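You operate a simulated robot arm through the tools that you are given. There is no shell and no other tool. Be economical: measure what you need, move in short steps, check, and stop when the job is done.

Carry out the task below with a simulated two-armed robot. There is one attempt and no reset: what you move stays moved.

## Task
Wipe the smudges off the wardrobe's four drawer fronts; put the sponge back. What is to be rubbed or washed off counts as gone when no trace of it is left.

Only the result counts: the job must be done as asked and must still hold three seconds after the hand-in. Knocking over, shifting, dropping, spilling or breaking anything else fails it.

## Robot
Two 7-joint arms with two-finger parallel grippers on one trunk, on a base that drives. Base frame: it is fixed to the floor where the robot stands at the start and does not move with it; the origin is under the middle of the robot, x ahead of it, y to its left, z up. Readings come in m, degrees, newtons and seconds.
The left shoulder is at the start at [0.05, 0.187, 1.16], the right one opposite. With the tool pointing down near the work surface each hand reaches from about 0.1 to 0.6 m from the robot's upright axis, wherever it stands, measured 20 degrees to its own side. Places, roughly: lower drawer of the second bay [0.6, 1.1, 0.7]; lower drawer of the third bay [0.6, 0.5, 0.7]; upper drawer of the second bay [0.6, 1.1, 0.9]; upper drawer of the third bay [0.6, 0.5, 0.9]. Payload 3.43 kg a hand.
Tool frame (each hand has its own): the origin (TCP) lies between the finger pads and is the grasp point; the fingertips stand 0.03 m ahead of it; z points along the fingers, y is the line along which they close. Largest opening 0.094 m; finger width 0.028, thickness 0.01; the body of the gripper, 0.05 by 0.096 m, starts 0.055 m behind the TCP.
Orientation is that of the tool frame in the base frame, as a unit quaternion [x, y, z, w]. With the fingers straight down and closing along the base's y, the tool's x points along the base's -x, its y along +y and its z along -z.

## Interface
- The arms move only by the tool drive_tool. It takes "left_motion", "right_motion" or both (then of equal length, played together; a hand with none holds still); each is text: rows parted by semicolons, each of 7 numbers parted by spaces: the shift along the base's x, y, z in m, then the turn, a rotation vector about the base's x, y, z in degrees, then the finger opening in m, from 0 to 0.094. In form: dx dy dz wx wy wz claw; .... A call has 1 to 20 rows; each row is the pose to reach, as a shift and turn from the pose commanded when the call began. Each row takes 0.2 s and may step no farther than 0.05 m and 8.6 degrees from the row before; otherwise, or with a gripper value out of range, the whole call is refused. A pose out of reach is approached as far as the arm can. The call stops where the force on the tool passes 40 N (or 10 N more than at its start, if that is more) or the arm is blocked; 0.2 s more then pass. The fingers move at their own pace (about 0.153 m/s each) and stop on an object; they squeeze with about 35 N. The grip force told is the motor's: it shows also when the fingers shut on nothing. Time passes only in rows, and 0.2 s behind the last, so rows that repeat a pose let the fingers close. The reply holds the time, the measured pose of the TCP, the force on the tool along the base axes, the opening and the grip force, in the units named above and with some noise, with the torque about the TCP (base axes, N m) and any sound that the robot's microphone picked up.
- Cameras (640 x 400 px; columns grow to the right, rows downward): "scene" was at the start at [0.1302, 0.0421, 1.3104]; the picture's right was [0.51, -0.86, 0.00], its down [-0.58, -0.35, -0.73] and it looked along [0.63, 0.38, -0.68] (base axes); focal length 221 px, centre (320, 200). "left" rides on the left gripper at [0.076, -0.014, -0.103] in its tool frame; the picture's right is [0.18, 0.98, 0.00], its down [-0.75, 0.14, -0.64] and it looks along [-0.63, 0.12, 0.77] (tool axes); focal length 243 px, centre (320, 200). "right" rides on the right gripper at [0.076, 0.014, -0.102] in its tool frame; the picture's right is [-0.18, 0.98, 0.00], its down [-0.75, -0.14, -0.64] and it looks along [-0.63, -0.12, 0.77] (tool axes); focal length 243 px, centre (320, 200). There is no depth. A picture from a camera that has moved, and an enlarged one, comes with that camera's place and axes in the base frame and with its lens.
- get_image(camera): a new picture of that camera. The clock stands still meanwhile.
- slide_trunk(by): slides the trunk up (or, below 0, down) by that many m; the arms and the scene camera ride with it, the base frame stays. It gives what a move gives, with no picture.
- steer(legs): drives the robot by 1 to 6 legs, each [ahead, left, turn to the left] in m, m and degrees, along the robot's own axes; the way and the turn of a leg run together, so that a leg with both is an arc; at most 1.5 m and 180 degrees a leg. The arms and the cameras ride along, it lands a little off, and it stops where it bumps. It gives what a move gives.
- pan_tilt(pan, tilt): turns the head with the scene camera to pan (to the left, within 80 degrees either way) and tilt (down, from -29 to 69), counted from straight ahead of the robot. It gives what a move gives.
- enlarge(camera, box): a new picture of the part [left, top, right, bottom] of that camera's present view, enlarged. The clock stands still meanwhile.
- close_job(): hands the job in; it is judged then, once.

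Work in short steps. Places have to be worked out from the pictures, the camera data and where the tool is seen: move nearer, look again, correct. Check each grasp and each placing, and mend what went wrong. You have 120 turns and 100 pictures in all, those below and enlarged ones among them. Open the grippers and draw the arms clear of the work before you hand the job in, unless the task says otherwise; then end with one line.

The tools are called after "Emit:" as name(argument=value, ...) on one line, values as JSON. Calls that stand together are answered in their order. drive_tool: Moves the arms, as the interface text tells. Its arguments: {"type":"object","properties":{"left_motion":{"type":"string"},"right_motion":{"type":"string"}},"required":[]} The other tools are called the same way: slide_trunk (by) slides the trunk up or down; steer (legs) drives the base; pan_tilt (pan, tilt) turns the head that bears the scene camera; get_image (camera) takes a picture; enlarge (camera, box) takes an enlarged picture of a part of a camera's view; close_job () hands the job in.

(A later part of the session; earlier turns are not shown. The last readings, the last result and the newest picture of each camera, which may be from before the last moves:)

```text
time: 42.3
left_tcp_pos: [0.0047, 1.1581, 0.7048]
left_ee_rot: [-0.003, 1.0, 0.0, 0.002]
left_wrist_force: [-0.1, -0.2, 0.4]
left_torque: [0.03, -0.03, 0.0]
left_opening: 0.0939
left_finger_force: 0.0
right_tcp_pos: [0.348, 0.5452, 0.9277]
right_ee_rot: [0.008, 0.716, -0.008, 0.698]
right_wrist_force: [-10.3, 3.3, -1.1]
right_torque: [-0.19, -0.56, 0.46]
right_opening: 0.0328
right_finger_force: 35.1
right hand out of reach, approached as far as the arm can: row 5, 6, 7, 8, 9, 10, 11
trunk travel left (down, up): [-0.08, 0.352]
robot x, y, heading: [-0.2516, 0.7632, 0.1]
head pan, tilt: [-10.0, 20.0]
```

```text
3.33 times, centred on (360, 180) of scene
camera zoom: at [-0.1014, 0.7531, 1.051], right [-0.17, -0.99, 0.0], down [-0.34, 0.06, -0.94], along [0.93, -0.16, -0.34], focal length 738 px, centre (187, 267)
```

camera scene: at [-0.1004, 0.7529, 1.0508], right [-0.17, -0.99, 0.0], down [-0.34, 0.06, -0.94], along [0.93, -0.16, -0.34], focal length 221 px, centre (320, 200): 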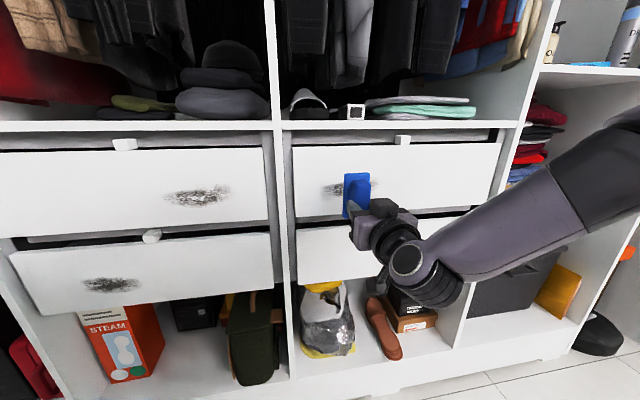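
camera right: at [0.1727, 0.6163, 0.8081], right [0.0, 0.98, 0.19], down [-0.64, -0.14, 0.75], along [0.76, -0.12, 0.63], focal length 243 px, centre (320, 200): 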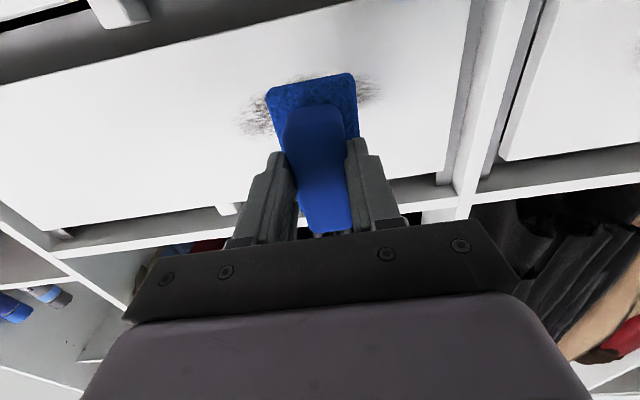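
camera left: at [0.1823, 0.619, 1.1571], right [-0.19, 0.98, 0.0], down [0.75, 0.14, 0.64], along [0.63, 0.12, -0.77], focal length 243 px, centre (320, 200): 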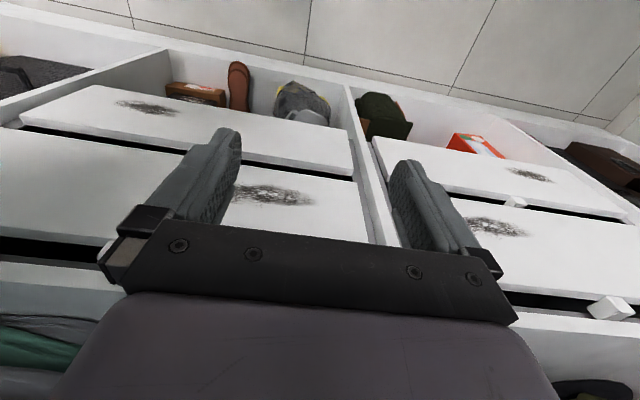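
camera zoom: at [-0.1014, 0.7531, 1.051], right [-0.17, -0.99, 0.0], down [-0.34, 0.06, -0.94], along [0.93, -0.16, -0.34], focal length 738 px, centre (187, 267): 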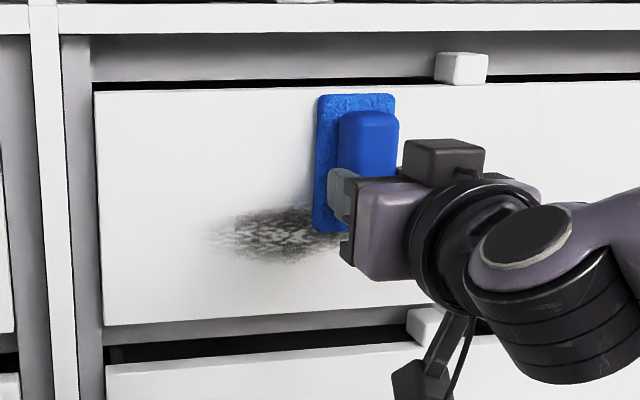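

The sweep does clean, but the wrist limit lifted the hand as it went right. I back off, lower the trunk to the bottom, and move the robot right and slightly back so that the strokes stay in the comfortable zone.

Emit:
drive_tool(right_motion="-0.03 0 0 0 0 0 0.02; -0.06 0.02 0 0 0 0 0.02; -0.08 0.05 0 0 0 0 0.02; -0.08 0.05 0 0 0 0 0.02")

Emit:
slide_trunk(by=-0.08)

Emit:
steer(legs=[[-0.04, 0, 0], [0, -0.13, 0]])

```text
time: 43.3
left_tcp_pos: [0.0049, 1.1584, 0.7048]
left_ee_rot: [-0.003, 1.0, 0.001, 0.001]
left_wrist_force: [0.1, 0.3, 0.9]
left_torque: [-0.05, 0.02, 0.0]
left_opening: 0.0941
left_finger_force: 0.1
right_tcp_pos: [0.2686, 0.5937, 0.9268]
right_ee_rot: [0.0, 0.705, 0.002, 0.71]
right_wrist_force: [0.3, -0.1, -1.6]
right_torque: [0.01, 0.03, 0.0]
right_opening: 0.0331
right_finger_force: 34.8
right hand out of reach, approached as far as the arm can: row 1
trunk travel left (down, up): [-0.08, 0.352]
robot x, y, heading: [-0.2513, 0.7702, 0.3]
head pan, tilt: [-10.0, 20.0]
```

```text
time: 44.5
left_tcp_pos: [0.0055, 1.1594, 0.6255]
left_ee_rot: [-0.003, 1.0, 0.001, 0.001]
left_wrist_force: [-0.1, -0.1, 0.1]
left_torque: [0.01, 0.01, 0.03]
left_opening: 0.0939
left_finger_force: 0.1
right_tcp_pos: [0.2692, 0.5934, 0.8488]
right_ee_rot: [0.0, 0.705, 0.002, 0.71]
right_wrist_force: [0.3, -0.4, -0.4]
right_torque: [-0.01, 0.03, 0.01]
right_opening: 0.0329
right_finger_force: 35.0
trunk travel left (down, up): [0.0, 0.432]
robot x, y, heading: [-0.2533, 0.7671, -0.0]
head pan, tilt: [-10.0, 20.0]
```

```text
time: 46.7
left_tcp_pos: [-0.0342, 1.0291, 0.6254]
left_ee_rot: [-0.003, 1.0, 0.001, 0.001]
left_wrist_force: [0.2, 0.2, -0.4]
left_torque: [0.02, -0.01, 0.02]
left_opening: 0.0941
left_finger_force: 0.0
right_tcp_pos: [0.229, 0.4651, 0.8486]
right_ee_rot: [-0.002, 0.705, 0.003, 0.709]
right_wrist_force: [-0.2, -0.7, 0.1]
right_torque: [0.0, 0.01, 0.0]
right_opening: 0.0331
right_finger_force: 35.2
trunk travel left (down, up): [0.0, 0.432]
robot x, y, heading: [-0.2904, 0.638, 0.1]
head pan, tilt: [-10.0, 20.0]
```

I bring the sponge to the left end of the smudge at x≈0.339, z≈0.878 without contact.

Emit:
drive_tool(right_motion="0.01 0.04 0.01 0 0 0 0.02; 0.03 0.08 0.02 0 0 0 0.02; 0.05 0.12 0.03 0 0 0 0.02; 0.07 0.16 0.03 0 0 0 0.02; 0.09 0.2 0.03 0 0 0 0.02; 0.11 0.205 0.03 0 0 0 0.02; 0.11 0.205 0.03 0 0 0 0.02")

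Emit:
get_image(camera="scene")

```text
time: 48.3
left_tcp_pos: [-0.0345, 1.0298, 0.6256]
left_ee_rot: [-0.003, 1.0, 0.001, 0.001]
left_wrist_force: [-0.5, -0.4, 0.3]
left_torque: [-0.03, 0.0, 0.0]
left_opening: 0.0943
left_finger_force: 0.0
right_tcp_pos: [0.3407, 0.67, 0.8786]
right_ee_rot: [-0.002, 0.705, 0.003, 0.709]
right_wrist_force: [0.6, -0.7, -0.2]
right_torque: [0.01, 0.01, -0.05]
right_opening: 0.0328
right_finger_force: 35.1
trunk travel left (down, up): [0.0, 0.432]
robot x, y, heading: [-0.2904, 0.6408, 0.2]
head pan, tilt: [-10.0, 20.0]
```

```text
67 pictures are left
camera scene: at [-0.1402, 0.6238, 0.9709], right [-0.17, -0.99, 0.0], down [-0.34, 0.06, -0.94], along [0.93, -0.16, -0.34], focal length 221 px, centre (320, 200)
```

scene: 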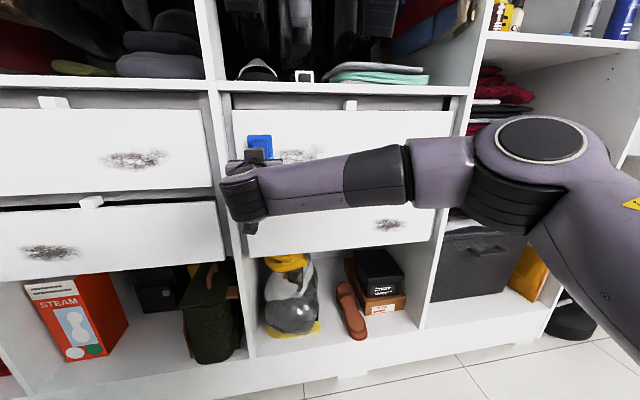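

I approach to light contact (command +9 mm) and check the force.

Emit:
drive_tool(right_motion="0.004 0 0 0 0 0 0.02; 0.007 0 0 0 0 0 0.02; 0.01 0 0 0 0 0 0.02; 0.01 0 0 0 0 0 0.02")

```text
time: 49.3
left_tcp_pos: [-0.0361, 1.0285, 0.6246]
left_ee_rot: [-0.003, 1.0, 0.0, 0.0]
left_wrist_force: [-0.4, -1.4, -0.1]
left_torque: [0.0, -0.02, 0.02]
left_opening: 0.0941
left_finger_force: 0.0
right_tcp_pos: [0.3491, 0.6693, 0.8788]
right_ee_rot: [0.0, 0.705, 0.001, 0.709]
right_wrist_force: [-6.9, -1.3, -0.9]
right_torque: [-0.01, 0.25, -0.24]
right_opening: 0.033
right_finger_force: 35.2
trunk travel left (down, up): [0.0, 0.432]
robot x, y, heading: [-0.2919, 0.6401, 0.0]
head pan, tilt: [-10.0, 20.0]
```

About 7 N of contact. I press 0.5 mm more and sweep right to y≈0.505 in 2 cm steps.

Emit:
drive_tool(right_motion="0.0005 -0.02 0 0 0 0 0.02; 0.0005 -0.04 0 0 0 0 0.02; 0.0005 -0.06 0 0 0 0 0.02; 0.0005 -0.08 0 0 0 0 0.02; 0.0005 -0.1 0 0 0 0 0.02; 0.0005 -0.12 0 0 0 0 0.02; 0.0005 -0.14 0 0 0 0 0.02; 0.0005 -0.165 0 0 0 0 0.02; 0.0005 -0.165 0 0 0 0 0.02")

Emit:
enlarge(camera="scene", box=[220, 90, 460, 240])

```text
time: 51.3
left_tcp_pos: [-0.0355, 1.0302, 0.6256]
left_ee_rot: [-0.003, 1.0, 0.001, 0.0]
left_wrist_force: [0.0, 0.6, -0.1]
left_torque: [0.03, 0.0, 0.0]
left_opening: 0.0939
left_finger_force: 0.2
right_tcp_pos: [0.35, 0.5032, 0.8795]
right_ee_rot: [0.001, 0.705, 0.001, 0.709]
right_wrist_force: [-6.6, 1.9, -0.2]
right_torque: [0.01, 0.0, -0.02]
right_opening: 0.0329
right_finger_force: 35.2
trunk travel left (down, up): [0.0, 0.432]
robot x, y, heading: [-0.2881, 0.6414, 0.1]
head pan, tilt: [-10.0, 20.0]
```

```text
2.67 times, centred on (340, 165) of scene
camera zoom: at [-0.1406, 0.6237, 0.9709], right [-0.17, -0.99, 0.0], down [-0.34, 0.06, -0.94], along [0.93, -0.16, -0.34], focal length 590 px, centre (267, 293)
```

zoom: 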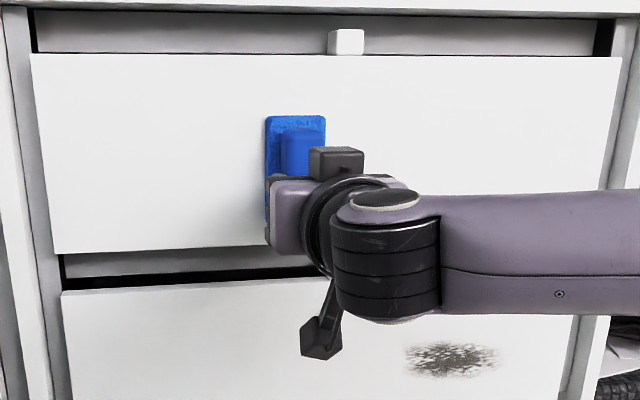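

The smudge looks gone. I sweep back 12 mm higher for safety, then draw off the face and inspect.

Emit:
drive_tool(right_motion="0 0 0.012 0 0 0 0.02; 0 0.02 0.012 0 0 0 0.02; 0 0.04 0.012 0 0 0 0.02; 0 0.06 0.012 0 0 0 0.02; 0 0.08 0.012 0 0 0 0.02; 0 0.1 0.012 0 0 0 0.02; 0 0.12 0.012 0 0 0 0.02; 0 0.14 0.012 0 0 0 0.02; 0 0.165 0.012 0 0 0 0.02; -0.03 0.165 0 0 0 0 0.02; -0.06 0.165 0 0 0 0 0.02; -0.06 0.165 -0.05 0 0 0 0.02; -0.06 0.165 -0.1 0 0 0 0.02; -0.06 0.165 -0.15 0 0 0 0.02; -0.06 0.165 -0.18 0 0 0 0.02")

Emit:
enlarge(camera="scene", box=[220, 90, 460, 240])

```text
time: 54.5
left_tcp_pos: [-0.0341, 1.0286, 0.6248]
left_ee_rot: [-0.003, 1.0, 0.001, 0.001]
left_wrist_force: [0.6, 0.7, 0.9]
left_torque: [-0.02, 0.01, -0.01]
left_opening: 0.0937
left_finger_force: 0.1
right_tcp_pos: [0.2908, 0.6689, 0.6986]
right_ee_rot: [-0.001, 0.705, 0.003, 0.709]
right_wrist_force: [-0.2, -0.6, 0.3]
right_torque: [-0.02, 0.05, -0.01]
right_opening: 0.0329
right_finger_force: 35.0
trunk travel left (down, up): [0.0, 0.432]
robot x, y, heading: [-0.2902, 0.639, 0.3]
head pan, tilt: [-10.0, 20.0]
```

```text
2.67 times, centred on (340, 165) of scene
camera zoom: at [-0.1402, 0.6237, 0.9709], right [-0.17, -0.99, 0.0], down [-0.34, 0.06, -0.94], along [0.93, -0.16, -0.34], focal length 590 px, centre (267, 293)
```

zoom: 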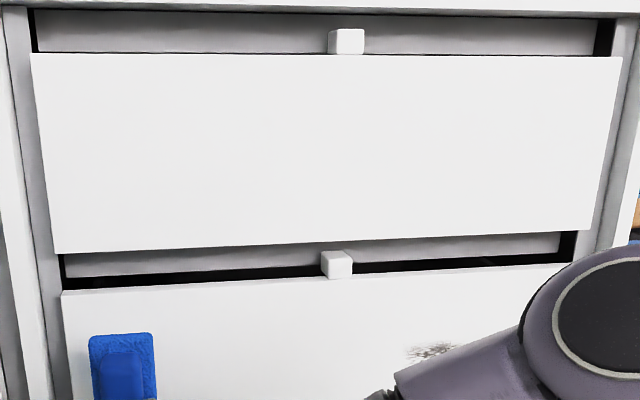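

3U is clean. For 3L (y≈0.26–0.375, z≈0.676) I drive 0.27 m to the right.

Emit:
steer(legs=[[0, -0.27, 0]])

Emit:
get_image(camera="scene")

```text
time: 57.5
left_tcp_pos: [-0.0337, 0.7587, 0.625]
left_ee_rot: [-0.002, 1.0, 0.001, 0.0]
left_wrist_force: [0.6, -0.9, 0.3]
left_torque: [0.02, 0.02, -0.04]
left_opening: 0.0941
left_finger_force: 0.1
right_tcp_pos: [0.2916, 0.3987, 0.6997]
right_ee_rot: [-0.001, 0.704, 0.002, 0.71]
right_wrist_force: [-0.1, -0.2, 0.6]
right_torque: [0.01, -0.01, 0.01]
right_opening: 0.0329
right_finger_force: 34.9
trunk travel left (down, up): [0.0, 0.432]
robot x, y, heading: [-0.2913, 0.3677, -0.0]
head pan, tilt: [-10.0, 20.0]
```

```text
64 pictures are left
camera scene: at [-0.1395, 0.3538, 0.9709], right [-0.17, -0.99, 0.0], down [-0.34, 0.06, -0.94], along [0.93, -0.16, -0.34], focal length 221 px, centre (320, 200)
```

scene: 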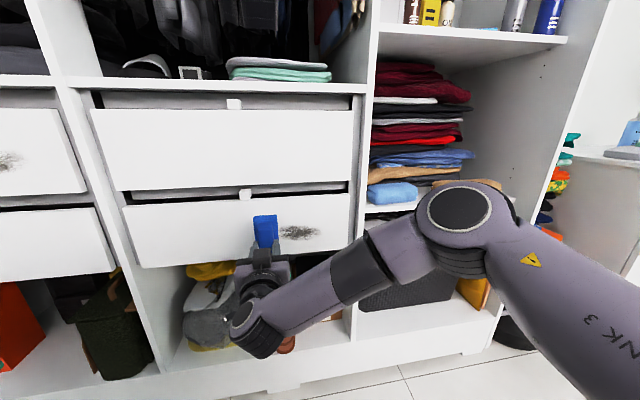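

Smudge 3L centre recomputed at (0.316, 0.678). I go to its left end at x≈0.341.

Emit:
drive_tool(right_motion="0.02 -0.01 -0.01 0 0 0 0.02; 0.04 -0.01 -0.016 0 0 0 0.02; 0.048 -0.01 -0.016 0 0 0 0.02; 0.048 -0.01 -0.016 0 0 0 0.02")

```text
time: 58.5
left_tcp_pos: [-0.0337, 0.7593, 0.6246]
left_ee_rot: [-0.002, 1.0, 0.001, 0.001]
left_wrist_force: [0.5, -0.4, 0.1]
left_torque: [0.05, 0.01, 0.01]
left_opening: 0.0941
left_finger_force: 0.1
right_tcp_pos: [0.339, 0.3897, 0.6831]
right_ee_rot: [-0.001, 0.705, 0.002, 0.709]
right_wrist_force: [-0.5, 0.4, -0.8]
right_torque: [0.01, 0.01, -0.02]
right_opening: 0.033
right_finger_force: 34.8
trunk travel left (down, up): [0.0, 0.432]
robot x, y, heading: [-0.2892, 0.3673, 0.1]
head pan, tilt: [-10.0, 20.0]
```

Still free of contact; I advance in 2–3 mm steps.

Emit:
drive_tool(right_motion="0.004 0 0 0 0 0 0.02; 0.007 0 0 0 0 0 0.02; 0.0095 0 0 0 0 0 0.02; 0.0115 0 0 0 0 0 0.02; 0.0115 0 0 0 0 0 0.02")

```text
time: 59.7
left_tcp_pos: [-0.0336, 0.7581, 0.6262]
left_ee_rot: [-0.001, 1.0, 0.001, 0.002]
left_wrist_force: [-0.7, -0.2, 0.2]
left_torque: [0.05, -0.05, 0.01]
left_opening: 0.0942
left_finger_force: 0.1
right_tcp_pos: [0.3491, 0.3889, 0.6834]
right_ee_rot: [-0.001, 0.704, 0.003, 0.71]
right_wrist_force: [-24.6, -7.1, -1.4]
right_torque: [0.13, -0.46, -0.48]
right_opening: 0.0333
right_finger_force: 34.9
trunk travel left (down, up): [0.0, 0.432]
robot x, y, heading: [-0.2913, 0.3701, 0.3]
head pan, tilt: [-10.0, 20.0]
```

Contact at 25 N. I ease by 1 mm and sweep right to y≈0.245, then back, 10 mm higher.

Emit:
drive_tool(right_motion="-0.001 0 0 0 0 0 0.02; -0.001 -0.02 0 0 0 0 0.02; -0.001 -0.04 0 0 0 0 0.02; -0.001 -0.06 0 0 0 0 0.02; -0.001 -0.08 0 0 0 0 0.02; -0.001 -0.1 0 0 0 0 0.02; -0.001 -0.12 0 0 0 0 0.02; -0.001 -0.145 0 0 0 0 0.02; -0.001 -0.145 0 0 0 0 0.02")

Emit:
enlarge(camera="scene", box=[110, 90, 380, 280])

```text
time: 61.7
left_tcp_pos: [-0.0333, 0.7585, 0.6257]
left_ee_rot: [-0.003, 1.0, 0.0, 0.001]
left_wrist_force: [0.3, 0.8, 1.0]
left_torque: [0.0, 0.03, 0.0]
left_opening: 0.0939
left_finger_force: 0.1
right_tcp_pos: [0.347, 0.2759, 0.7043]
right_ee_rot: [0.008, 0.709, -0.007, 0.705]
right_wrist_force: [-0.4, 0.9, -0.4]
right_torque: [0.02, 0.01, -0.02]
right_opening: 0.0326
right_finger_force: 35.3
right hand out of reach, approached as far as the arm can: row 6, 7, 8, 9
trunk travel left (down, up): [0.0, 0.432]
robot x, y, heading: [-0.2923, 0.367, -0.3]
head pan, tilt: [-10.0, 20.0]
```

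```text
2.11 times, centred on (245, 185) of scene
camera zoom: at [-0.1395, 0.3538, 0.9709], right [-0.17, -0.99, 0.0], down [-0.34, 0.06, -0.94], along [0.93, -0.16, -0.34], focal length 466 px, centre (478, 232)
```

zoom: 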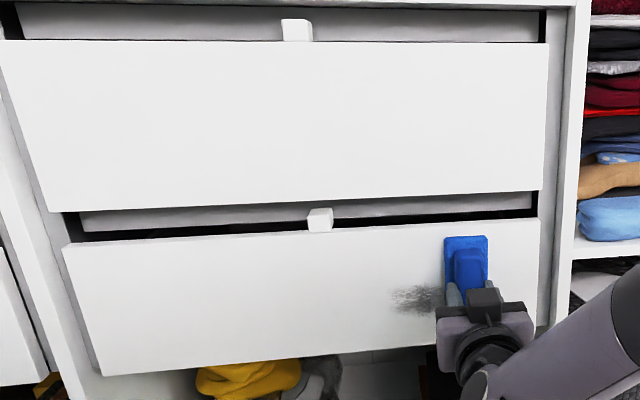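

The wrist limit shows again at this lower height, and contact was lost. I retreat and drive another 0.14 m right.

Emit:
drive_tool(right_motion="-0.03 0.01 0 0 0 0 0.02; -0.055 0.03 -0.01 0 0 0 0.02; -0.055 0.06 -0.02 0 0 0 0.02; -0.055 0.06 -0.02 0 0 0 0.02")

Emit:
steer(legs=[[0, -0.14, 0]])

```text
time: 62.7
left_tcp_pos: [-0.034, 0.7589, 0.6244]
left_ee_rot: [-0.002, 1.0, 0.002, 0.001]
left_wrist_force: [0.7, 0.0, 0.1]
left_torque: [-0.02, 0.02, 0.01]
left_opening: 0.0941
left_finger_force: 0.1
right_tcp_pos: [0.292, 0.3365, 0.6848]
right_ee_rot: [0.0, 0.705, 0.002, 0.709]
right_wrist_force: [0.1, 0.7, -0.2]
right_torque: [0.02, 0.03, -0.02]
right_opening: 0.0328
right_finger_force: 35.1
trunk travel left (down, up): [0.0, 0.432]
robot x, y, heading: [-0.2899, 0.3697, 0.0]
head pan, tilt: [-10.0, 20.0]
```

```text
time: 64.6
left_tcp_pos: [-0.0337, 0.6197, 0.6251]
left_ee_rot: [-0.003, 1.0, 0.001, 0.001]
left_wrist_force: [0.3, -1.1, -0.7]
left_torque: [-0.01, 0.01, -0.04]
left_opening: 0.0941
left_finger_force: 0.1
right_tcp_pos: [0.2918, 0.197, 0.6841]
right_ee_rot: [-0.001, 0.706, 0.002, 0.708]
right_wrist_force: [-0.3, 0.2, -0.3]
right_torque: [-0.01, -0.01, 0.0]
right_opening: 0.0326
right_finger_force: 35.4
trunk travel left (down, up): [0.0, 0.432]
robot x, y, heading: [-0.2889, 0.2359, 0.3]
head pan, tilt: [-10.0, 20.0]
```

I move the sponge left to y≈0.392 while staying off the face, then to contact.

Emit:
drive_tool(right_motion="0 0.04 0 0 0 0 0.02; 0 0.08 0 0 0 0 0.02; 0 0.12 0 0 0 0 0.02; 0 0.16 0 0 0 0 0.02; 0.02 0.195 0 0 0 0 0.02; 0.04 0.195 0 0 0 0 0.02; 0.05 0.195 0 0 0 0 0.02; 0.054 0.195 0 0 0 0 0.02; 0.057 0.195 0 0 0 0 0.02; 0.0585 0.195 0 0 0 0 0.02; 0.0585 0.195 0 0 0 0 0.02")

```text
time: 67.0
left_tcp_pos: [-0.0355, 0.62, 0.6266]
left_ee_rot: [-0.002, 1.0, 0.001, 0.002]
left_wrist_force: [-0.3, 0.1, -0.8]
left_torque: [0.03, 0.02, -0.01]
left_opening: 0.0937
left_finger_force: 0.1
right_tcp_pos: [0.3496, 0.3362, 0.7025]
right_ee_rot: [0.015, 0.701, -0.009, 0.713]
right_wrist_force: [-29.9, -0.3, 11.8]
right_torque: [0.28, 0.25, 0.79]
right_opening: 0.0332
right_finger_force: 35.1
right hand out of reach, approached as far as the arm can: row 5, 6, 7, 8, 9, 10, 11
trunk travel left (down, up): [0.0, 0.432]
robot x, y, heading: [-0.2882, 0.2303, 0.0]
head pan, tilt: [-10.0, 20.0]
```

The workable window at this height is about ±0.08 m around the robot's axis, so I retreat and drive left 0.085 m to centre the smudge in it.

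Emit:
drive_tool(right_motion="-0.02 0 0 0 0 0 0.02; -0.05 -0.02 -0.01 0 0 0 0.02; -0.055 -0.06 -0.018 0 0 0 0.02; -0.055 -0.1 -0.018 0 0 0 0.02; -0.055 -0.1 -0.018 0 0 0 0.02")

Emit:
steer(legs=[[0, 0.085, 0]])

Emit:
enlarge(camera="scene", box=[110, 90, 410, 290])

```text
time: 68.2
left_tcp_pos: [-0.033, 0.62, 0.624]
left_ee_rot: [-0.003, 1.0, 0.001, 0.002]
left_wrist_force: [0.1, -0.2, -0.3]
left_torque: [-0.02, 0.01, 0.03]
left_opening: 0.0942
left_finger_force: 0.1
right_tcp_pos: [0.2814, 0.2565, 0.6751]
right_ee_rot: [-0.001, 0.705, 0.002, 0.709]
right_wrist_force: [0.3, 0.1, -0.8]
right_torque: [-0.01, 0.01, 0.01]
right_opening: 0.0329
right_finger_force: 34.8
trunk travel left (down, up): [0.0, 0.432]
robot x, y, heading: [-0.2882, 0.2295, 0.2]
head pan, tilt: [-10.0, 20.0]
```

```text
time: 69.6
left_tcp_pos: [-0.0331, 0.7039, 0.6249]
left_ee_rot: [-0.001, 1.0, -0.001, 0.001]
left_wrist_force: [0.3, -0.7, -0.2]
left_torque: [-0.01, -0.02, -0.01]
left_opening: 0.0937
left_finger_force: 0.0
right_tcp_pos: [0.2788, 0.3407, 0.6757]
right_ee_rot: [0.0, 0.704, 0.002, 0.71]
right_wrist_force: [0.7, 0.5, -0.3]
right_torque: [0.01, 0.02, -0.01]
right_opening: 0.0328
right_finger_force: 35.0
trunk travel left (down, up): [0.0, 0.432]
robot x, y, heading: [-0.2895, 0.3122, 0.0]
head pan, tilt: [-10.0, 20.0]
```

```text
2.00 times, centred on (260, 190) of scene
camera zoom: at [-0.1394, 0.2982, 0.9709], right [-0.17, -0.99, 0.0], down [-0.34, 0.06, -0.94], along [0.93, -0.16, -0.34], focal length 443 px, centre (440, 220)
```

zoom: 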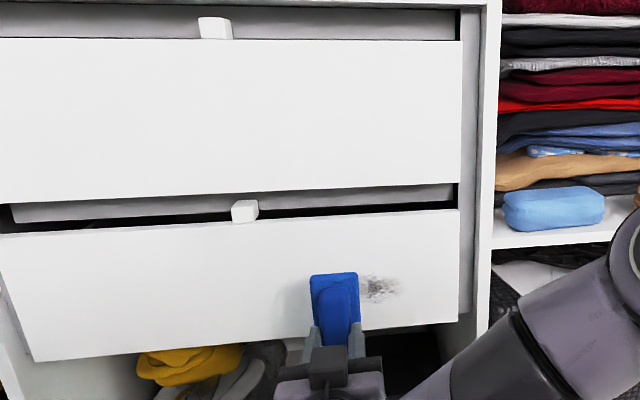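

Part of it remains. I move to y≈0.365, x≈0.339, then touch.

Emit:
drive_tool(right_motion="0.02 0.02 0.006 0 0 0 0.02; 0.045 0.025 0.006 0 0 0 0.02; 0.06 0.025 0.006 0 0 0 0.02; 0.064 0.025 0.006 0 0 0 0.02; 0.068 0.025 0.006 0 0 0 0.02; 0.071 0.025 0.006 0 0 0 0.02; 0.071 0.025 0.006 0 0 0 0.02")

```text
time: 71.2
left_tcp_pos: [-0.0342, 0.7038, 0.6255]
left_ee_rot: [-0.001, 1.0, 0.0, 0.001]
left_wrist_force: [0.7, 0.3, -0.4]
left_torque: [0.03, 0.03, 0.0]
left_opening: 0.0937
left_finger_force: 0.1
right_tcp_pos: [0.3502, 0.3661, 0.6814]
right_ee_rot: [-0.001, 0.705, 0.002, 0.709]
right_wrist_force: [-23.6, -5.9, -2.5]
right_torque: [0.14, -0.83, -0.49]
right_opening: 0.0333
right_finger_force: 35.1
trunk travel left (down, up): [0.0, 0.432]
robot x, y, heading: [-0.2937, 0.3146, -0.0]
head pan, tilt: [-10.0, 20.0]
```

Contact at 24 N without reach trouble. I sweep right at this depth to y≈0.26 and back.

Emit:
drive_tool(right_motion="0 -0.015 0 0 0 0 0.02; 0 -0.03 0 0 0 0 0.02; 0 -0.045 0 0 0 0 0.02; 0 -0.06 0 0 0 0 0.02; 0 -0.075 0 0 0 0 0.02; 0 -0.09 0 0 0 0 0.02; 0 -0.105 0 0 0 0 0.02; 0 -0.105 0 0 0 0 0.02")

Emit:
enlarge(camera="scene", box=[110, 90, 410, 290])

```text
time: 73.0
left_tcp_pos: [-0.0349, 0.7043, 0.6243]
left_ee_rot: [-0.001, 1.0, 0.0, 0.001]
left_wrist_force: [0.2, -0.4, -0.2]
left_torque: [0.0, -0.01, 0.0]
left_opening: 0.0943
left_finger_force: 0.0
right_tcp_pos: [0.3498, 0.2641, 0.6816]
right_ee_rot: [-0.003, 0.705, 0.004, 0.71]
right_wrist_force: [-23.7, 16.0, 0.1]
right_torque: [-0.12, 0.02, 0.4]
right_opening: 0.0331
right_finger_force: 35.4
trunk travel left (down, up): [0.0, 0.432]
robot x, y, heading: [-0.294, 0.3141, 0.1]
head pan, tilt: [-10.0, 20.0]
```

```text
2.00 times, centred on (260, 190) of scene
camera zoom: at [-0.1404, 0.299, 0.9711], right [-0.17, -0.99, 0.0], down [-0.34, 0.06, -0.94], along [0.93, -0.16, -0.34], focal length 443 px, centre (440, 220)
```

zoom: 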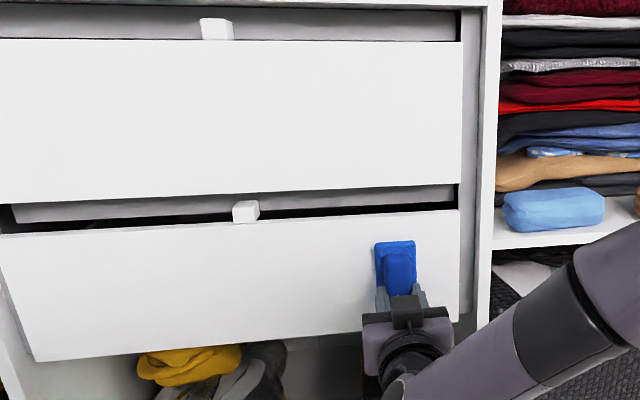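

Looks clean. I sweep back a bit lower, then move off and inspect.

Emit:
drive_tool(right_motion="0 -0.005 -0.005 0 0 0 0.02; -0.0005 0.015 -0.012 0 0 0 0.02; -0.0005 0.03 -0.012 0 0 0 0.02; -0.0005 0.045 -0.012 0 0 0 0.02; -0.0005 0.06 -0.012 0 0 0 0.02; -0.0005 0.075 -0.012 0 0 0 0.02; -0.0005 0.09 -0.012 0 0 0 0.02; -0.0005 0.11 -0.012 0 0 0 0.02; -0.03 0.11 -0.012 0 0 0 0.02; -0.06 0.11 0 0 0 0 0.02; -0.06 0.11 0 0 0 0 0.02")

Emit:
enlarge(camera="scene", box=[200, 180, 380, 290])

```text
time: 73.5
left_tcp_pos: [-0.0353, 0.7032, 0.6262]
left_ee_rot: [-0.002, 1.0, 0.001, 0.003]
left_wrist_force: [0.4, 0.0, -0.2]
left_torque: [-0.03, 0.02, -0.03]
left_opening: 0.094
left_finger_force: 0.0
right_tcp_pos: [0.3499, 0.2607, 0.6797]
right_ee_rot: [0.002, 0.7, 0.0, 0.714]
right_wrist_force: [-19.9, -4.0, 8.2]
right_torque: [-0.14, 0.18, -0.08]
right_opening: 0.0329
right_finger_force: 35.1
trunk travel left (down, up): [0.0, 0.432]
robot x, y, heading: [-0.2896, 0.3159, 0.2]
head pan, tilt: [-10.0, 20.0]
stopped in row 2 (right hand): the force on the tool passed its limit at 44 N (the readings are from after the stop); the commanded pose is now the measured one
```

```text
3.56 times, centred on (290, 235) of scene
camera zoom: at [-0.1413, 0.2979, 0.9713], right [-0.17, -0.98, 0.0], down [-0.33, 0.06, -0.94], along [0.93, -0.16, -0.34], focal length 787 px, centre (427, 76)
```

zoom: 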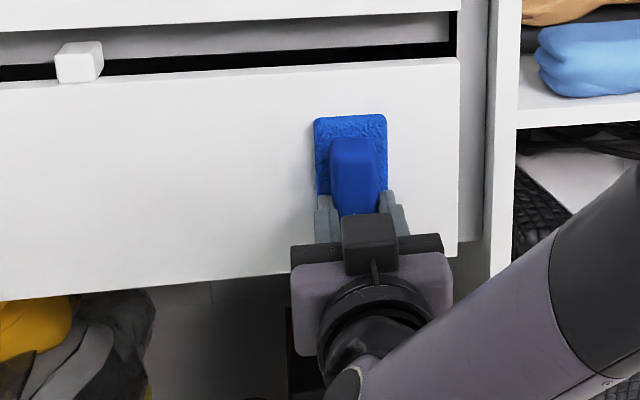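

Friction tripped the limit but nothing moved. I retreat from the face with a 0.06 m pull and inspect.

Emit:
drive_tool(right_motion="-0.02 0 0 0 0 0 0.02; -0.06 0 0 0 0 0 0.02; -0.06 0.03 -0.02 0 0 0 0.02; -0.06 0.03 -0.06 0 0 0 0.02; -0.06 0.03 -0.06 0 0 0 0.02")

Emit:
enlarge(camera="scene", box=[200, 180, 380, 290])

```text
time: 74.7
left_tcp_pos: [-0.0338, 0.7031, 0.6248]
left_ee_rot: [-0.001, 1.0, 0.0, 0.001]
left_wrist_force: [0.4, 0.0, -0.5]
left_torque: [0.03, 0.01, 0.02]
left_opening: 0.0939
left_finger_force: 0.1
right_tcp_pos: [0.2902, 0.2909, 0.6166]
right_ee_rot: [0.001, 0.702, 0.001, 0.712]
right_wrist_force: [0.3, 0.3, -1.0]
right_torque: [-0.06, 0.02, -0.03]
right_opening: 0.033
right_finger_force: 34.8
trunk travel left (down, up): [0.0, 0.432]
robot x, y, heading: [-0.2875, 0.3151, 0.1]
head pan, tilt: [-10.0, 20.0]
```

```text
3.56 times, centred on (290, 235) of scene
camera zoom: at [-0.1396, 0.2981, 0.9709], right [-0.17, -0.98, 0.0], down [-0.34, 0.06, -0.94], along [0.93, -0.16, -0.34], focal length 787 px, centre (427, 76)
```

zoom: 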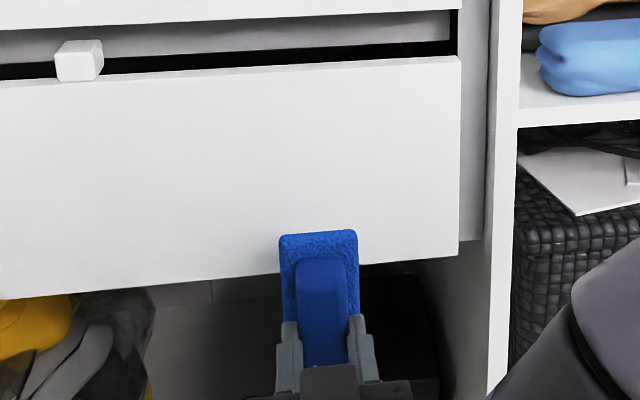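

3L is clean. Next 2U (y≈0.87–1.01, z≈0.88): I drive left 0.675 m.

Emit:
steer(legs=[[0, 0.675, 0]])

Emit:
get_image(camera="scene")

```text
time: 81.0
left_tcp_pos: [-0.0337, 1.3736, 0.6249]
left_ee_rot: [-0.002, 1.0, 0.001, 0.001]
left_wrist_force: [-0.8, -0.7, 0.1]
left_torque: [0.02, 0.03, 0.02]
left_opening: 0.0941
left_finger_force: 0.1
right_tcp_pos: [0.2899, 0.9608, 0.6169]
right_ee_rot: [0.002, 0.702, 0.001, 0.712]
right_wrist_force: [-0.1, 0.1, -0.6]
right_torque: [0.0, 0.02, -0.01]
right_opening: 0.033
right_finger_force: 34.7
trunk travel left (down, up): [0.0, 0.432]
robot x, y, heading: [-0.2928, 0.9831, -0.0]
head pan, tilt: [-10.0, 20.0]
```

```text
58 pictures are left
camera scene: at [-0.1405, 0.9674, 0.9709], right [-0.17, -0.99, 0.0], down [-0.34, 0.06, -0.94], along [0.93, -0.16, -0.34], focal length 221 px, centre (320, 200)
```

scene: 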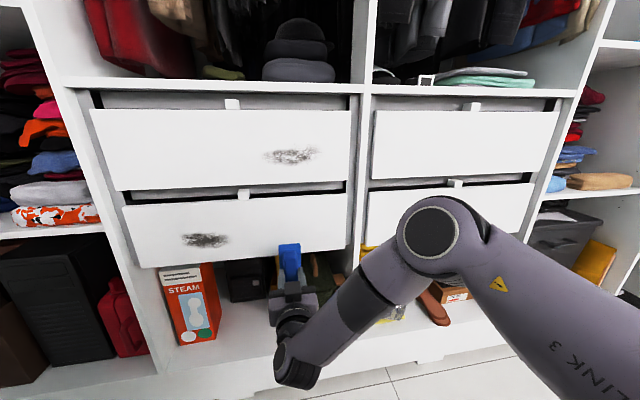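

Smudge 2U spans y≈0.885–1.007, z≈0.887. I raise the sponge in front to y≈1.005, z≈0.887 and near the face.

Emit:
drive_tool(right_motion="0 0.01 0.045 0 0 0 0.02; 0 0.02 0.09 0 0 0 0.02; 0 0.03 0.135 0 0 0 0.02; 0 0.04 0.18 0 0 0 0.02; 0 0.045 0.225 0 0.5 0 0.02; 0 0.045 0.27 0 0.8 0 0.02; 0.025 0.045 0.27 0 0.8 0 0.02; 0.05 0.045 0.27 0 0.8 0 0.02; 0.05 0.045 0.27 0 0.8 0 0.02")

```text
time: 83.0
left_tcp_pos: [-0.0345, 1.3732, 0.6241]
left_ee_rot: [-0.002, 1.0, 0.0, 0.001]
left_wrist_force: [-0.3, -0.1, -0.1]
left_torque: [0.0, -0.01, 0.02]
left_opening: 0.0941
left_finger_force: 0.0
right_tcp_pos: [0.3406, 1.006, 0.8882]
right_ee_rot: [0.0, 0.707, 0.001, 0.707]
right_wrist_force: [-0.4, 0.2, -0.2]
right_torque: [0.0, 0.0, 0.0]
right_opening: 0.0329
right_finger_force: 35.1
trunk travel left (down, up): [0.0, 0.432]
robot x, y, heading: [-0.2893, 0.9817, 0.1]
head pan, tilt: [-10.0, 20.0]
```

In place, no contact. I step up to contact.

Emit:
drive_tool(right_motion="0.004 0 0 0 0 0 0.02; 0.007 0 0 0 0 0 0.02; 0.0095 0 0 0 0 0 0.02; 0.0105 0 0 0 0 0 0.02; 0.0105 0 0 0 0 0 0.02")

```text
time: 84.2
left_tcp_pos: [-0.0353, 1.3745, 0.6254]
left_ee_rot: [-0.002, 1.0, 0.001, 0.002]
left_wrist_force: [-1.0, 0.7, -0.5]
left_torque: [-0.01, -0.03, 0.05]
left_opening: 0.0936
left_finger_force: 0.0
right_tcp_pos: [0.3494, 1.0066, 0.8884]
right_ee_rot: [0.002, 0.707, 0.001, 0.708]
right_wrist_force: [-20.2, -3.8, -5.8]
right_torque: [0.29, -0.82, -0.18]
right_opening: 0.0329
right_finger_force: 35.2
trunk travel left (down, up): [0.0, 0.432]
robot x, y, heading: [-0.2912, 0.9824, 0.1]
head pan, tilt: [-10.0, 20.0]
```

Contact at 20 N. I sweep right to y≈0.87.

Emit:
drive_tool(right_motion="0 -0.015 0 0 0 0 0.02; 0 -0.03 0 0 0 0 0.02; 0 -0.045 0 0 0 0 0.02; 0 -0.06 0 0 0 0 0.02; 0 -0.075 0 0 0 0 0.02; 0 -0.09 0 0 0 0 0.02; 0 -0.105 0 0 0 0 0.02; 0 -0.12 0 0 0 0 0.02; 0 -0.137 0 0 0 0 0.02; 0 -0.137 0 0 0 0 0.02")

Emit:
enlarge(camera="scene", box=[100, 90, 370, 270])

```text
time: 86.4
left_tcp_pos: [-0.0347, 1.3723, 0.6246]
left_ee_rot: [-0.002, 1.0, 0.0, 0.002]
left_wrist_force: [-0.1, 0.1, 0.7]
left_torque: [-0.03, 0.01, -0.01]
left_opening: 0.0941
left_finger_force: 0.1
right_tcp_pos: [0.3497, 0.8694, 0.888]
right_ee_rot: [0.001, 0.707, 0.0, 0.707]
right_wrist_force: [-16.8, 9.2, -1.3]
right_torque: [-0.04, 0.09, 0.33]
right_opening: 0.033
right_finger_force: 35.2
trunk travel left (down, up): [0.0, 0.432]
robot x, y, heading: [-0.2916, 0.9853, 0.2]
head pan, tilt: [-10.0, 20.0]
```

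```text
2.22 times, centred on (235, 180) of scene
camera zoom: at [-0.1415, 0.968, 0.9711], right [-0.17, -0.99, 0.0], down [-0.34, 0.06, -0.94], along [0.93, -0.16, -0.34], focal length 492 px, centre (509, 244)
```

zoom: 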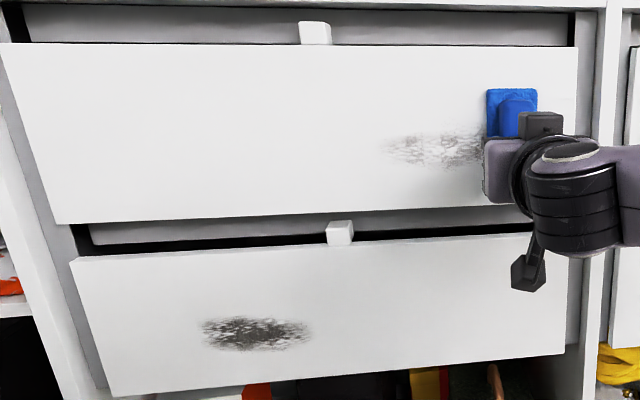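

The smudge faded but is not gone. I sweep back and forth again.

Emit:
drive_tool(right_motion="0 0.015 0 0 0 0 0.02; 0 0.03 0 0 0 0 0.02; 0 0.045 0 0 0 0 0.02; 0 0.06 0 0 0 0 0.02; 0 0.075 0 0 0 0 0.02; 0 0.09 0 0 0 0 0.02; 0 0.105 0 0 0 0 0.02; 0 0.12 0 0 0 0 0.02; 0 0.137 0 0 0 0 0.02; 0 0.15 0 0 0 0 0.02")

Emit:
enlarge(camera="scene", box=[100, 90, 370, 270])

```text
time: 86.8
left_tcp_pos: [-0.0352, 1.3721, 0.6254]
left_ee_rot: [-0.001, 1.0, 0.001, 0.003]
left_wrist_force: [0.0, -0.1, -0.7]
left_torque: [0.02, 0.0, 0.01]
left_opening: 0.094
left_finger_force: 0.0
right_tcp_pos: [0.3504, 0.8717, 0.8883]
right_ee_rot: [0.011, 0.706, -0.007, 0.708]
right_wrist_force: [-18.9, -5.5, -0.2]
right_torque: [0.02, -0.02, 0.1]
right_opening: 0.0331
right_finger_force: 35.1
trunk travel left (down, up): [0.0, 0.432]
robot x, y, heading: [-0.2914, 0.9847, -0.2]
head pan, tilt: [-10.0, 20.0]
stopped in row 2 (right hand): the force on the tool passed its limit at 48 N (the readings are from after the stop); the commanded pose is now the measured one
```

```text
2.22 times, centred on (235, 180) of scene
camera zoom: at [-0.1425, 0.9661, 0.9712], right [-0.17, -0.98, 0.0], down [-0.34, 0.06, -0.94], along [0.93, -0.16, -0.34], focal length 492 px, centre (509, 244)
```

zoom: 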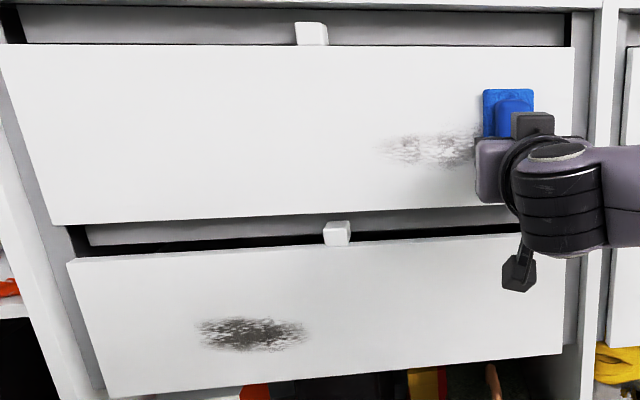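

Reversing at 20 N jams; the 7 N stroke worked well before. I ease off 1.5 mm and sweep left.

Emit:
drive_tool(right_motion="-0.002 0 0 0 0 0 0.02; -0.0015 0.015 0 0 0 0 0.02; -0.0015 0.03 0 0 0 0 0.02; -0.0015 0.045 0 0 0 0 0.02; -0.0015 0.06 0 0 0 0 0.02; -0.0015 0.075 0 0 0 0 0.02; -0.0015 0.09 0 0 0 0 0.02; -0.0015 0.105 0 0 0 0 0.02; -0.0015 0.12 0 0 0 0 0.02; -0.0015 0.137 0 0 0 0 0.02; -0.0015 0.145 0 0 0 0 0.02")

Emit:
enlarge(camera="scene", box=[100, 90, 370, 270])

```text
time: 87.4
left_tcp_pos: [-0.0347, 1.3707, 0.6271]
left_ee_rot: [-0.001, 1.0, 0.001, 0.002]
left_wrist_force: [0.3, 0.5, -0.2]
left_torque: [0.0, 0.02, 0.01]
left_opening: 0.0939
left_finger_force: 0.1
right_tcp_pos: [0.3494, 0.8738, 0.887]
right_ee_rot: [0.02, 0.707, -0.014, 0.707]
right_wrist_force: [-19.3, -6.1, -0.7]
right_torque: [0.08, -0.13, 0.13]
right_opening: 0.033
right_finger_force: 34.7
trunk travel left (down, up): [0.0, 0.432]
robot x, y, heading: [-0.2893, 0.9807, -0.1]
head pan, tilt: [-10.0, 20.0]
stopped in row 2 (right hand): the force on the tool passed its limit at 48 N (the readings are from after the stop); the commanded pose is now the measured one
```

```text
2.22 times, centred on (235, 180) of scene
camera zoom: at [-0.1428, 0.9656, 0.9711], right [-0.18, -0.98, 0.0], down [-0.33, 0.06, -0.94], along [0.93, -0.17, -0.34], focal length 492 px, centre (509, 244)
```

zoom: 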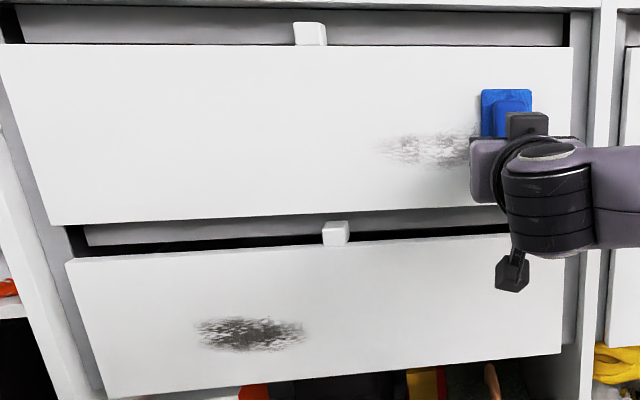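

The hand has twisted by ~3° from friction. I lift off, restore orientation, and return to the left end for another rightward stroke.

Emit:
drive_tool(right_motion="-0.01 0 0 0 0 1 0.02; -0.025 0 0 -0.5 0 2.7 0.02; -0.025 0.04 0 -0.5 0 2.7 0.02; -0.025 0.08 0 -0.5 0 2.7 0.02; -0.025 0.12 0 -0.5 0 2.7 0.02; -0.02 0.137 -0.006 -0.5 0 2.7 0.02; -0.01 0.137 -0.006 -0.5 0 2.7 0.02; -0.01 0.137 -0.006 -0.5 0 2.7 0.02")

Emit:
enlarge(camera="scene", box=[220, 120, 370, 220])

```text
time: 89.2
left_tcp_pos: [-0.0334, 1.3709, 0.6254]
left_ee_rot: [0.0, 1.0, 0.001, 0.001]
left_wrist_force: [-0.3, -0.4, -0.5]
left_torque: [0.01, 0.03, 0.02]
left_opening: 0.0941
left_finger_force: 0.0
right_tcp_pos: [0.3408, 1.0109, 0.8793]
right_ee_rot: [-0.002, 0.708, 0.0, 0.706]
right_wrist_force: [-0.7, 0.8, -0.5]
right_torque: [-0.02, 0.01, -0.03]
right_opening: 0.0328
right_finger_force: 35.3
trunk travel left (down, up): [0.0, 0.432]
robot x, y, heading: [-0.2921, 0.9798, -0.0]
head pan, tilt: [-10.0, 20.0]
```

```text
4.00 times, centred on (295, 170) of scene
camera zoom: at [-0.1411, 0.9663, 0.9709], right [-0.18, -0.98, 0.0], down [-0.34, 0.06, -0.94], along [0.93, -0.17, -0.34], focal length 886 px, centre (420, 320)
```

zoom: 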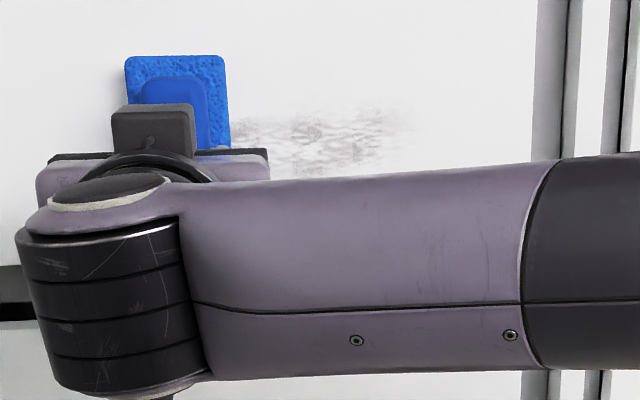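

The sponge spans the smudge height; I go 4 mm lower, touch at ~8–10 N and sweep right.

Emit:
drive_tool(right_motion="0.004 0 -0.004 0 0 0 0.02; 0.0075 0 -0.004 0 0 0 0.02; 0.0095 0 -0.004 0 0 0 0.02; 0.0095 -0.015 -0.004 0 0 0 0.02; 0.0095 -0.03 -0.004 0 0 0 0.02; 0.0095 -0.045 -0.004 0 0 0 0.02; 0.0095 -0.06 -0.004 0 0 0 0.02; 0.0095 -0.075 -0.004 0 0 0 0.02; 0.0095 -0.09 -0.004 0 0 0 0.02; 0.0095 -0.105 -0.004 0 0 0 0.02; 0.0095 -0.12 -0.004 0 0 0 0.02; 0.0095 -0.14 -0.004 0 0 0 0.02; 0.0095 -0.14 -0.004 0 0 0 0.02")

Emit:
enlarge(camera="scene", box=[220, 120, 370, 220])

```text
time: 92.0
left_tcp_pos: [-0.0353, 1.3723, 0.6261]
left_ee_rot: [0.0, 1.0, 0.0, 0.002]
left_wrist_force: [0.3, -0.4, -0.3]
left_torque: [0.01, 0.0, 0.01]
left_opening: 0.0941
left_finger_force: 0.0
right_tcp_pos: [0.35, 0.8714, 0.8768]
right_ee_rot: [-0.002, 0.708, -0.001, 0.707]
right_wrist_force: [-8.6, 6.0, -0.8]
right_torque: [-0.05, 0.03, 0.1]
right_opening: 0.0326
right_finger_force: 35.4
trunk travel left (down, up): [0.0, 0.432]
robot x, y, heading: [-0.2903, 0.9813, 0.1]
head pan, tilt: [-10.0, 20.0]
```

```text
4.00 times, centred on (295, 170) of scene
camera zoom: at [-0.1418, 0.9667, 0.971], right [-0.18, -0.98, 0.0], down [-0.34, 0.06, -0.94], along [0.93, -0.17, -0.34], focal length 886 px, centre (420, 320)
```

zoom: 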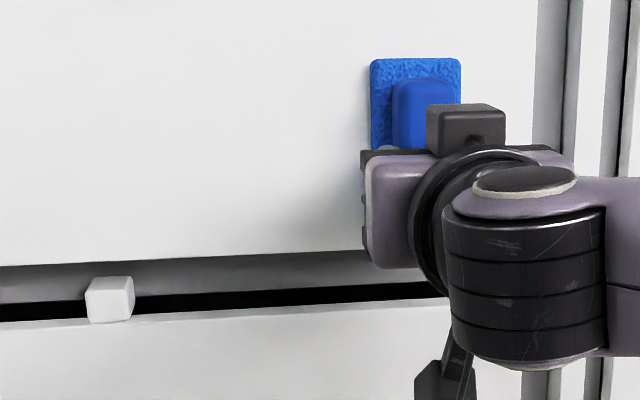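

2U looks clean. I retreat, lower, and inspect it before going to 2L.

Emit:
drive_tool(right_motion="-0.03 0 0 0 0 0 0.02; -0.06 0.02 -0.03 0 0 0 0.02; -0.06 0.05 -0.07 0 0 0 0.02; -0.06 0.09 -0.1 0 0 0 0.02; -0.06 0.13 -0.13 0 0 0 0.02; -0.06 0.13 -0.17 0 0 0 0.02; -0.06 0.13 -0.2 0 0 0 0.02; -0.06 0.13 -0.2 0 0 0 0.02")

Emit:
enlarge(camera="scene", box=[100, 90, 370, 270])

Emit:
steer(legs=[[0, 0.195, 0]])

Emit:
get_image(camera="scene")

```text
time: 93.8
left_tcp_pos: [-0.0338, 1.3725, 0.6249]
left_ee_rot: [0.0, 1.0, 0.0, 0.001]
left_wrist_force: [0.6, -0.3, -0.6]
left_torque: [-0.01, 0.0, 0.0]
left_opening: 0.0939
left_finger_force: 0.0
right_tcp_pos: [0.2912, 1.0013, 0.6754]
right_ee_rot: [-0.001, 0.708, -0.001, 0.706]
right_wrist_force: [0.0, 0.4, -0.9]
right_torque: [-0.01, 0.03, -0.02]
right_opening: 0.0329
right_finger_force: 34.5
trunk travel left (down, up): [0.0, 0.432]
robot x, y, heading: [-0.2893, 0.9839, -0.2]
head pan, tilt: [-10.0, 20.0]
```

```text
2.22 times, centred on (235, 180) of scene
camera zoom: at [-0.1411, 0.9663, 0.9709], right [-0.18, -0.98, 0.0], down [-0.34, 0.06, -0.94], along [0.93, -0.17, -0.34], focal length 492 px, centre (509, 244)
```

zoom: 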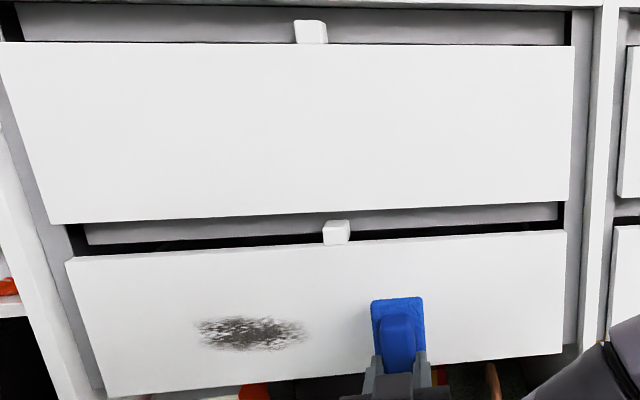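

```text
time: 96.2
left_tcp_pos: [-0.0339, 1.5673, 0.6262]
left_ee_rot: [-0.001, 1.0, 0.002, 0.001]
left_wrist_force: [0.5, 0.9, 0.9]
left_torque: [-0.02, 0.0, 0.0]
left_opening: 0.0938
left_finger_force: 0.0
right_tcp_pos: [0.2918, 1.1984, 0.677]
right_ee_rot: [-0.002, 0.708, 0.0, 0.706]
right_wrist_force: [-0.9, 0.3, -1.3]
right_torque: [-0.01, -0.01, 0.0]
right_opening: 0.0331
right_finger_force: 34.2
trunk travel left (down, up): [0.0, 0.432]
robot x, y, heading: [-0.2925, 1.1787, -0.1]
head pan, tilt: [-10.0, 20.0]
```

```text
51 pictures are left
camera scene: at [-0.1408, 1.1622, 0.9709], right [-0.17, -0.98, 0.0], down [-0.34, 0.06, -0.94], along [0.93, -0.16, -0.34], focal length 221 px, centre (320, 200)
```

scene: 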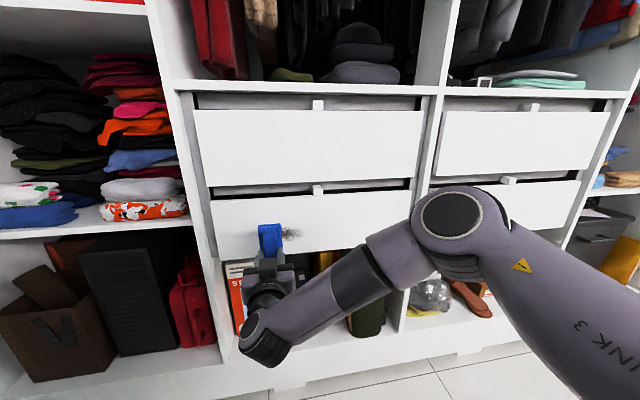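

2U clean. For 2L (y≈1.116–1.237, z≈0.675) I go to y≈1.23 and up to light contact.

Emit:
drive_tool(right_motion="0.02 0.02 0.003 0 0 0 0.02; 0.04 0.03 0.003 0 0 0 0.02; 0.05 0.03 0.003 0 0 0 0.02; 0.054 0.03 0.003 0 0 0 0.02; 0.057 0.03 0.003 0 0 0 0.02; 0.059 0.03 0.003 0 0 0 0.02; 0.059 0.03 0.003 0 0 0 0.02")

```text
time: 97.8
left_tcp_pos: [-0.0338, 1.5672, 0.627]
left_ee_rot: [-0.001, 1.0, 0.0, 0.002]
left_wrist_force: [0.1, -0.4, 0.1]
left_torque: [0.0, 0.04, -0.02]
left_opening: 0.0939
left_finger_force: 0.0
right_tcp_pos: [0.3485, 1.2267, 0.6792]
right_ee_rot: [-0.001, 0.708, -0.001, 0.707]
right_wrist_force: [-10.9, -3.4, -0.8]
right_torque: [0.1, -0.46, -0.29]
right_opening: 0.033
right_finger_force: 34.8
trunk travel left (down, up): [0.0, 0.432]
robot x, y, heading: [-0.29, 1.1809, 0.2]
head pan, tilt: [-10.0, 20.0]
```

Contact at 11 N. I sweep right to y≈1.11.

Emit:
drive_tool(right_motion="0 -0.015 0 0 0 0 0.02; 0.0003 -0.03 0 0 0 0 0.02; 0.0003 -0.045 0 0 0 0 0.02; 0.0003 -0.06 0 0 0 0 0.02; 0.0003 -0.075 0 0 0 0 0.02; 0.0003 -0.09 0 0 0 0 0.02; 0.0003 -0.105 0 0 0 0 0.02; 0.0003 -0.115 0 0 0 0 0.02; 0.0003 -0.115 0 0 0 0 0.02")

Emit:
enlarge(camera="scene", box=[190, 150, 400, 290])

```text
time: 99.8
left_tcp_pos: [-0.0341, 1.5668, 0.6263]
left_ee_rot: [-0.001, 1.0, 0.0, 0.002]
left_wrist_force: [-0.6, -0.5, -0.5]
left_torque: [-0.02, 0.0, 0.0]
left_opening: 0.0943
left_finger_force: 0.1
right_tcp_pos: [0.3485, 1.113, 0.6809]
right_ee_rot: [-0.003, 0.708, 0.0, 0.706]
right_wrist_force: [-17.1, 12.4, -1.3]
right_torque: [-0.13, 0.0, 0.32]
right_opening: 0.0331
right_finger_force: 34.7
trunk travel left (down, up): [0.0, 0.432]
robot x, y, heading: [-0.2927, 1.182, 0.1]
head pan, tilt: [-10.0, 20.0]
```

```text
2.86 times, centred on (295, 220) of scene
camera zoom: at [-0.1415, 1.1628, 0.971], right [-0.17, -0.98, 0.0], down [-0.34, 0.06, -0.94], along [0.93, -0.16, -0.34], focal length 632 px, centre (391, 143)
```

zoom: 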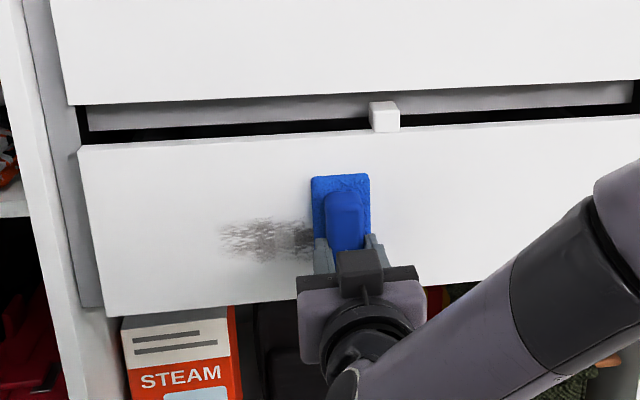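

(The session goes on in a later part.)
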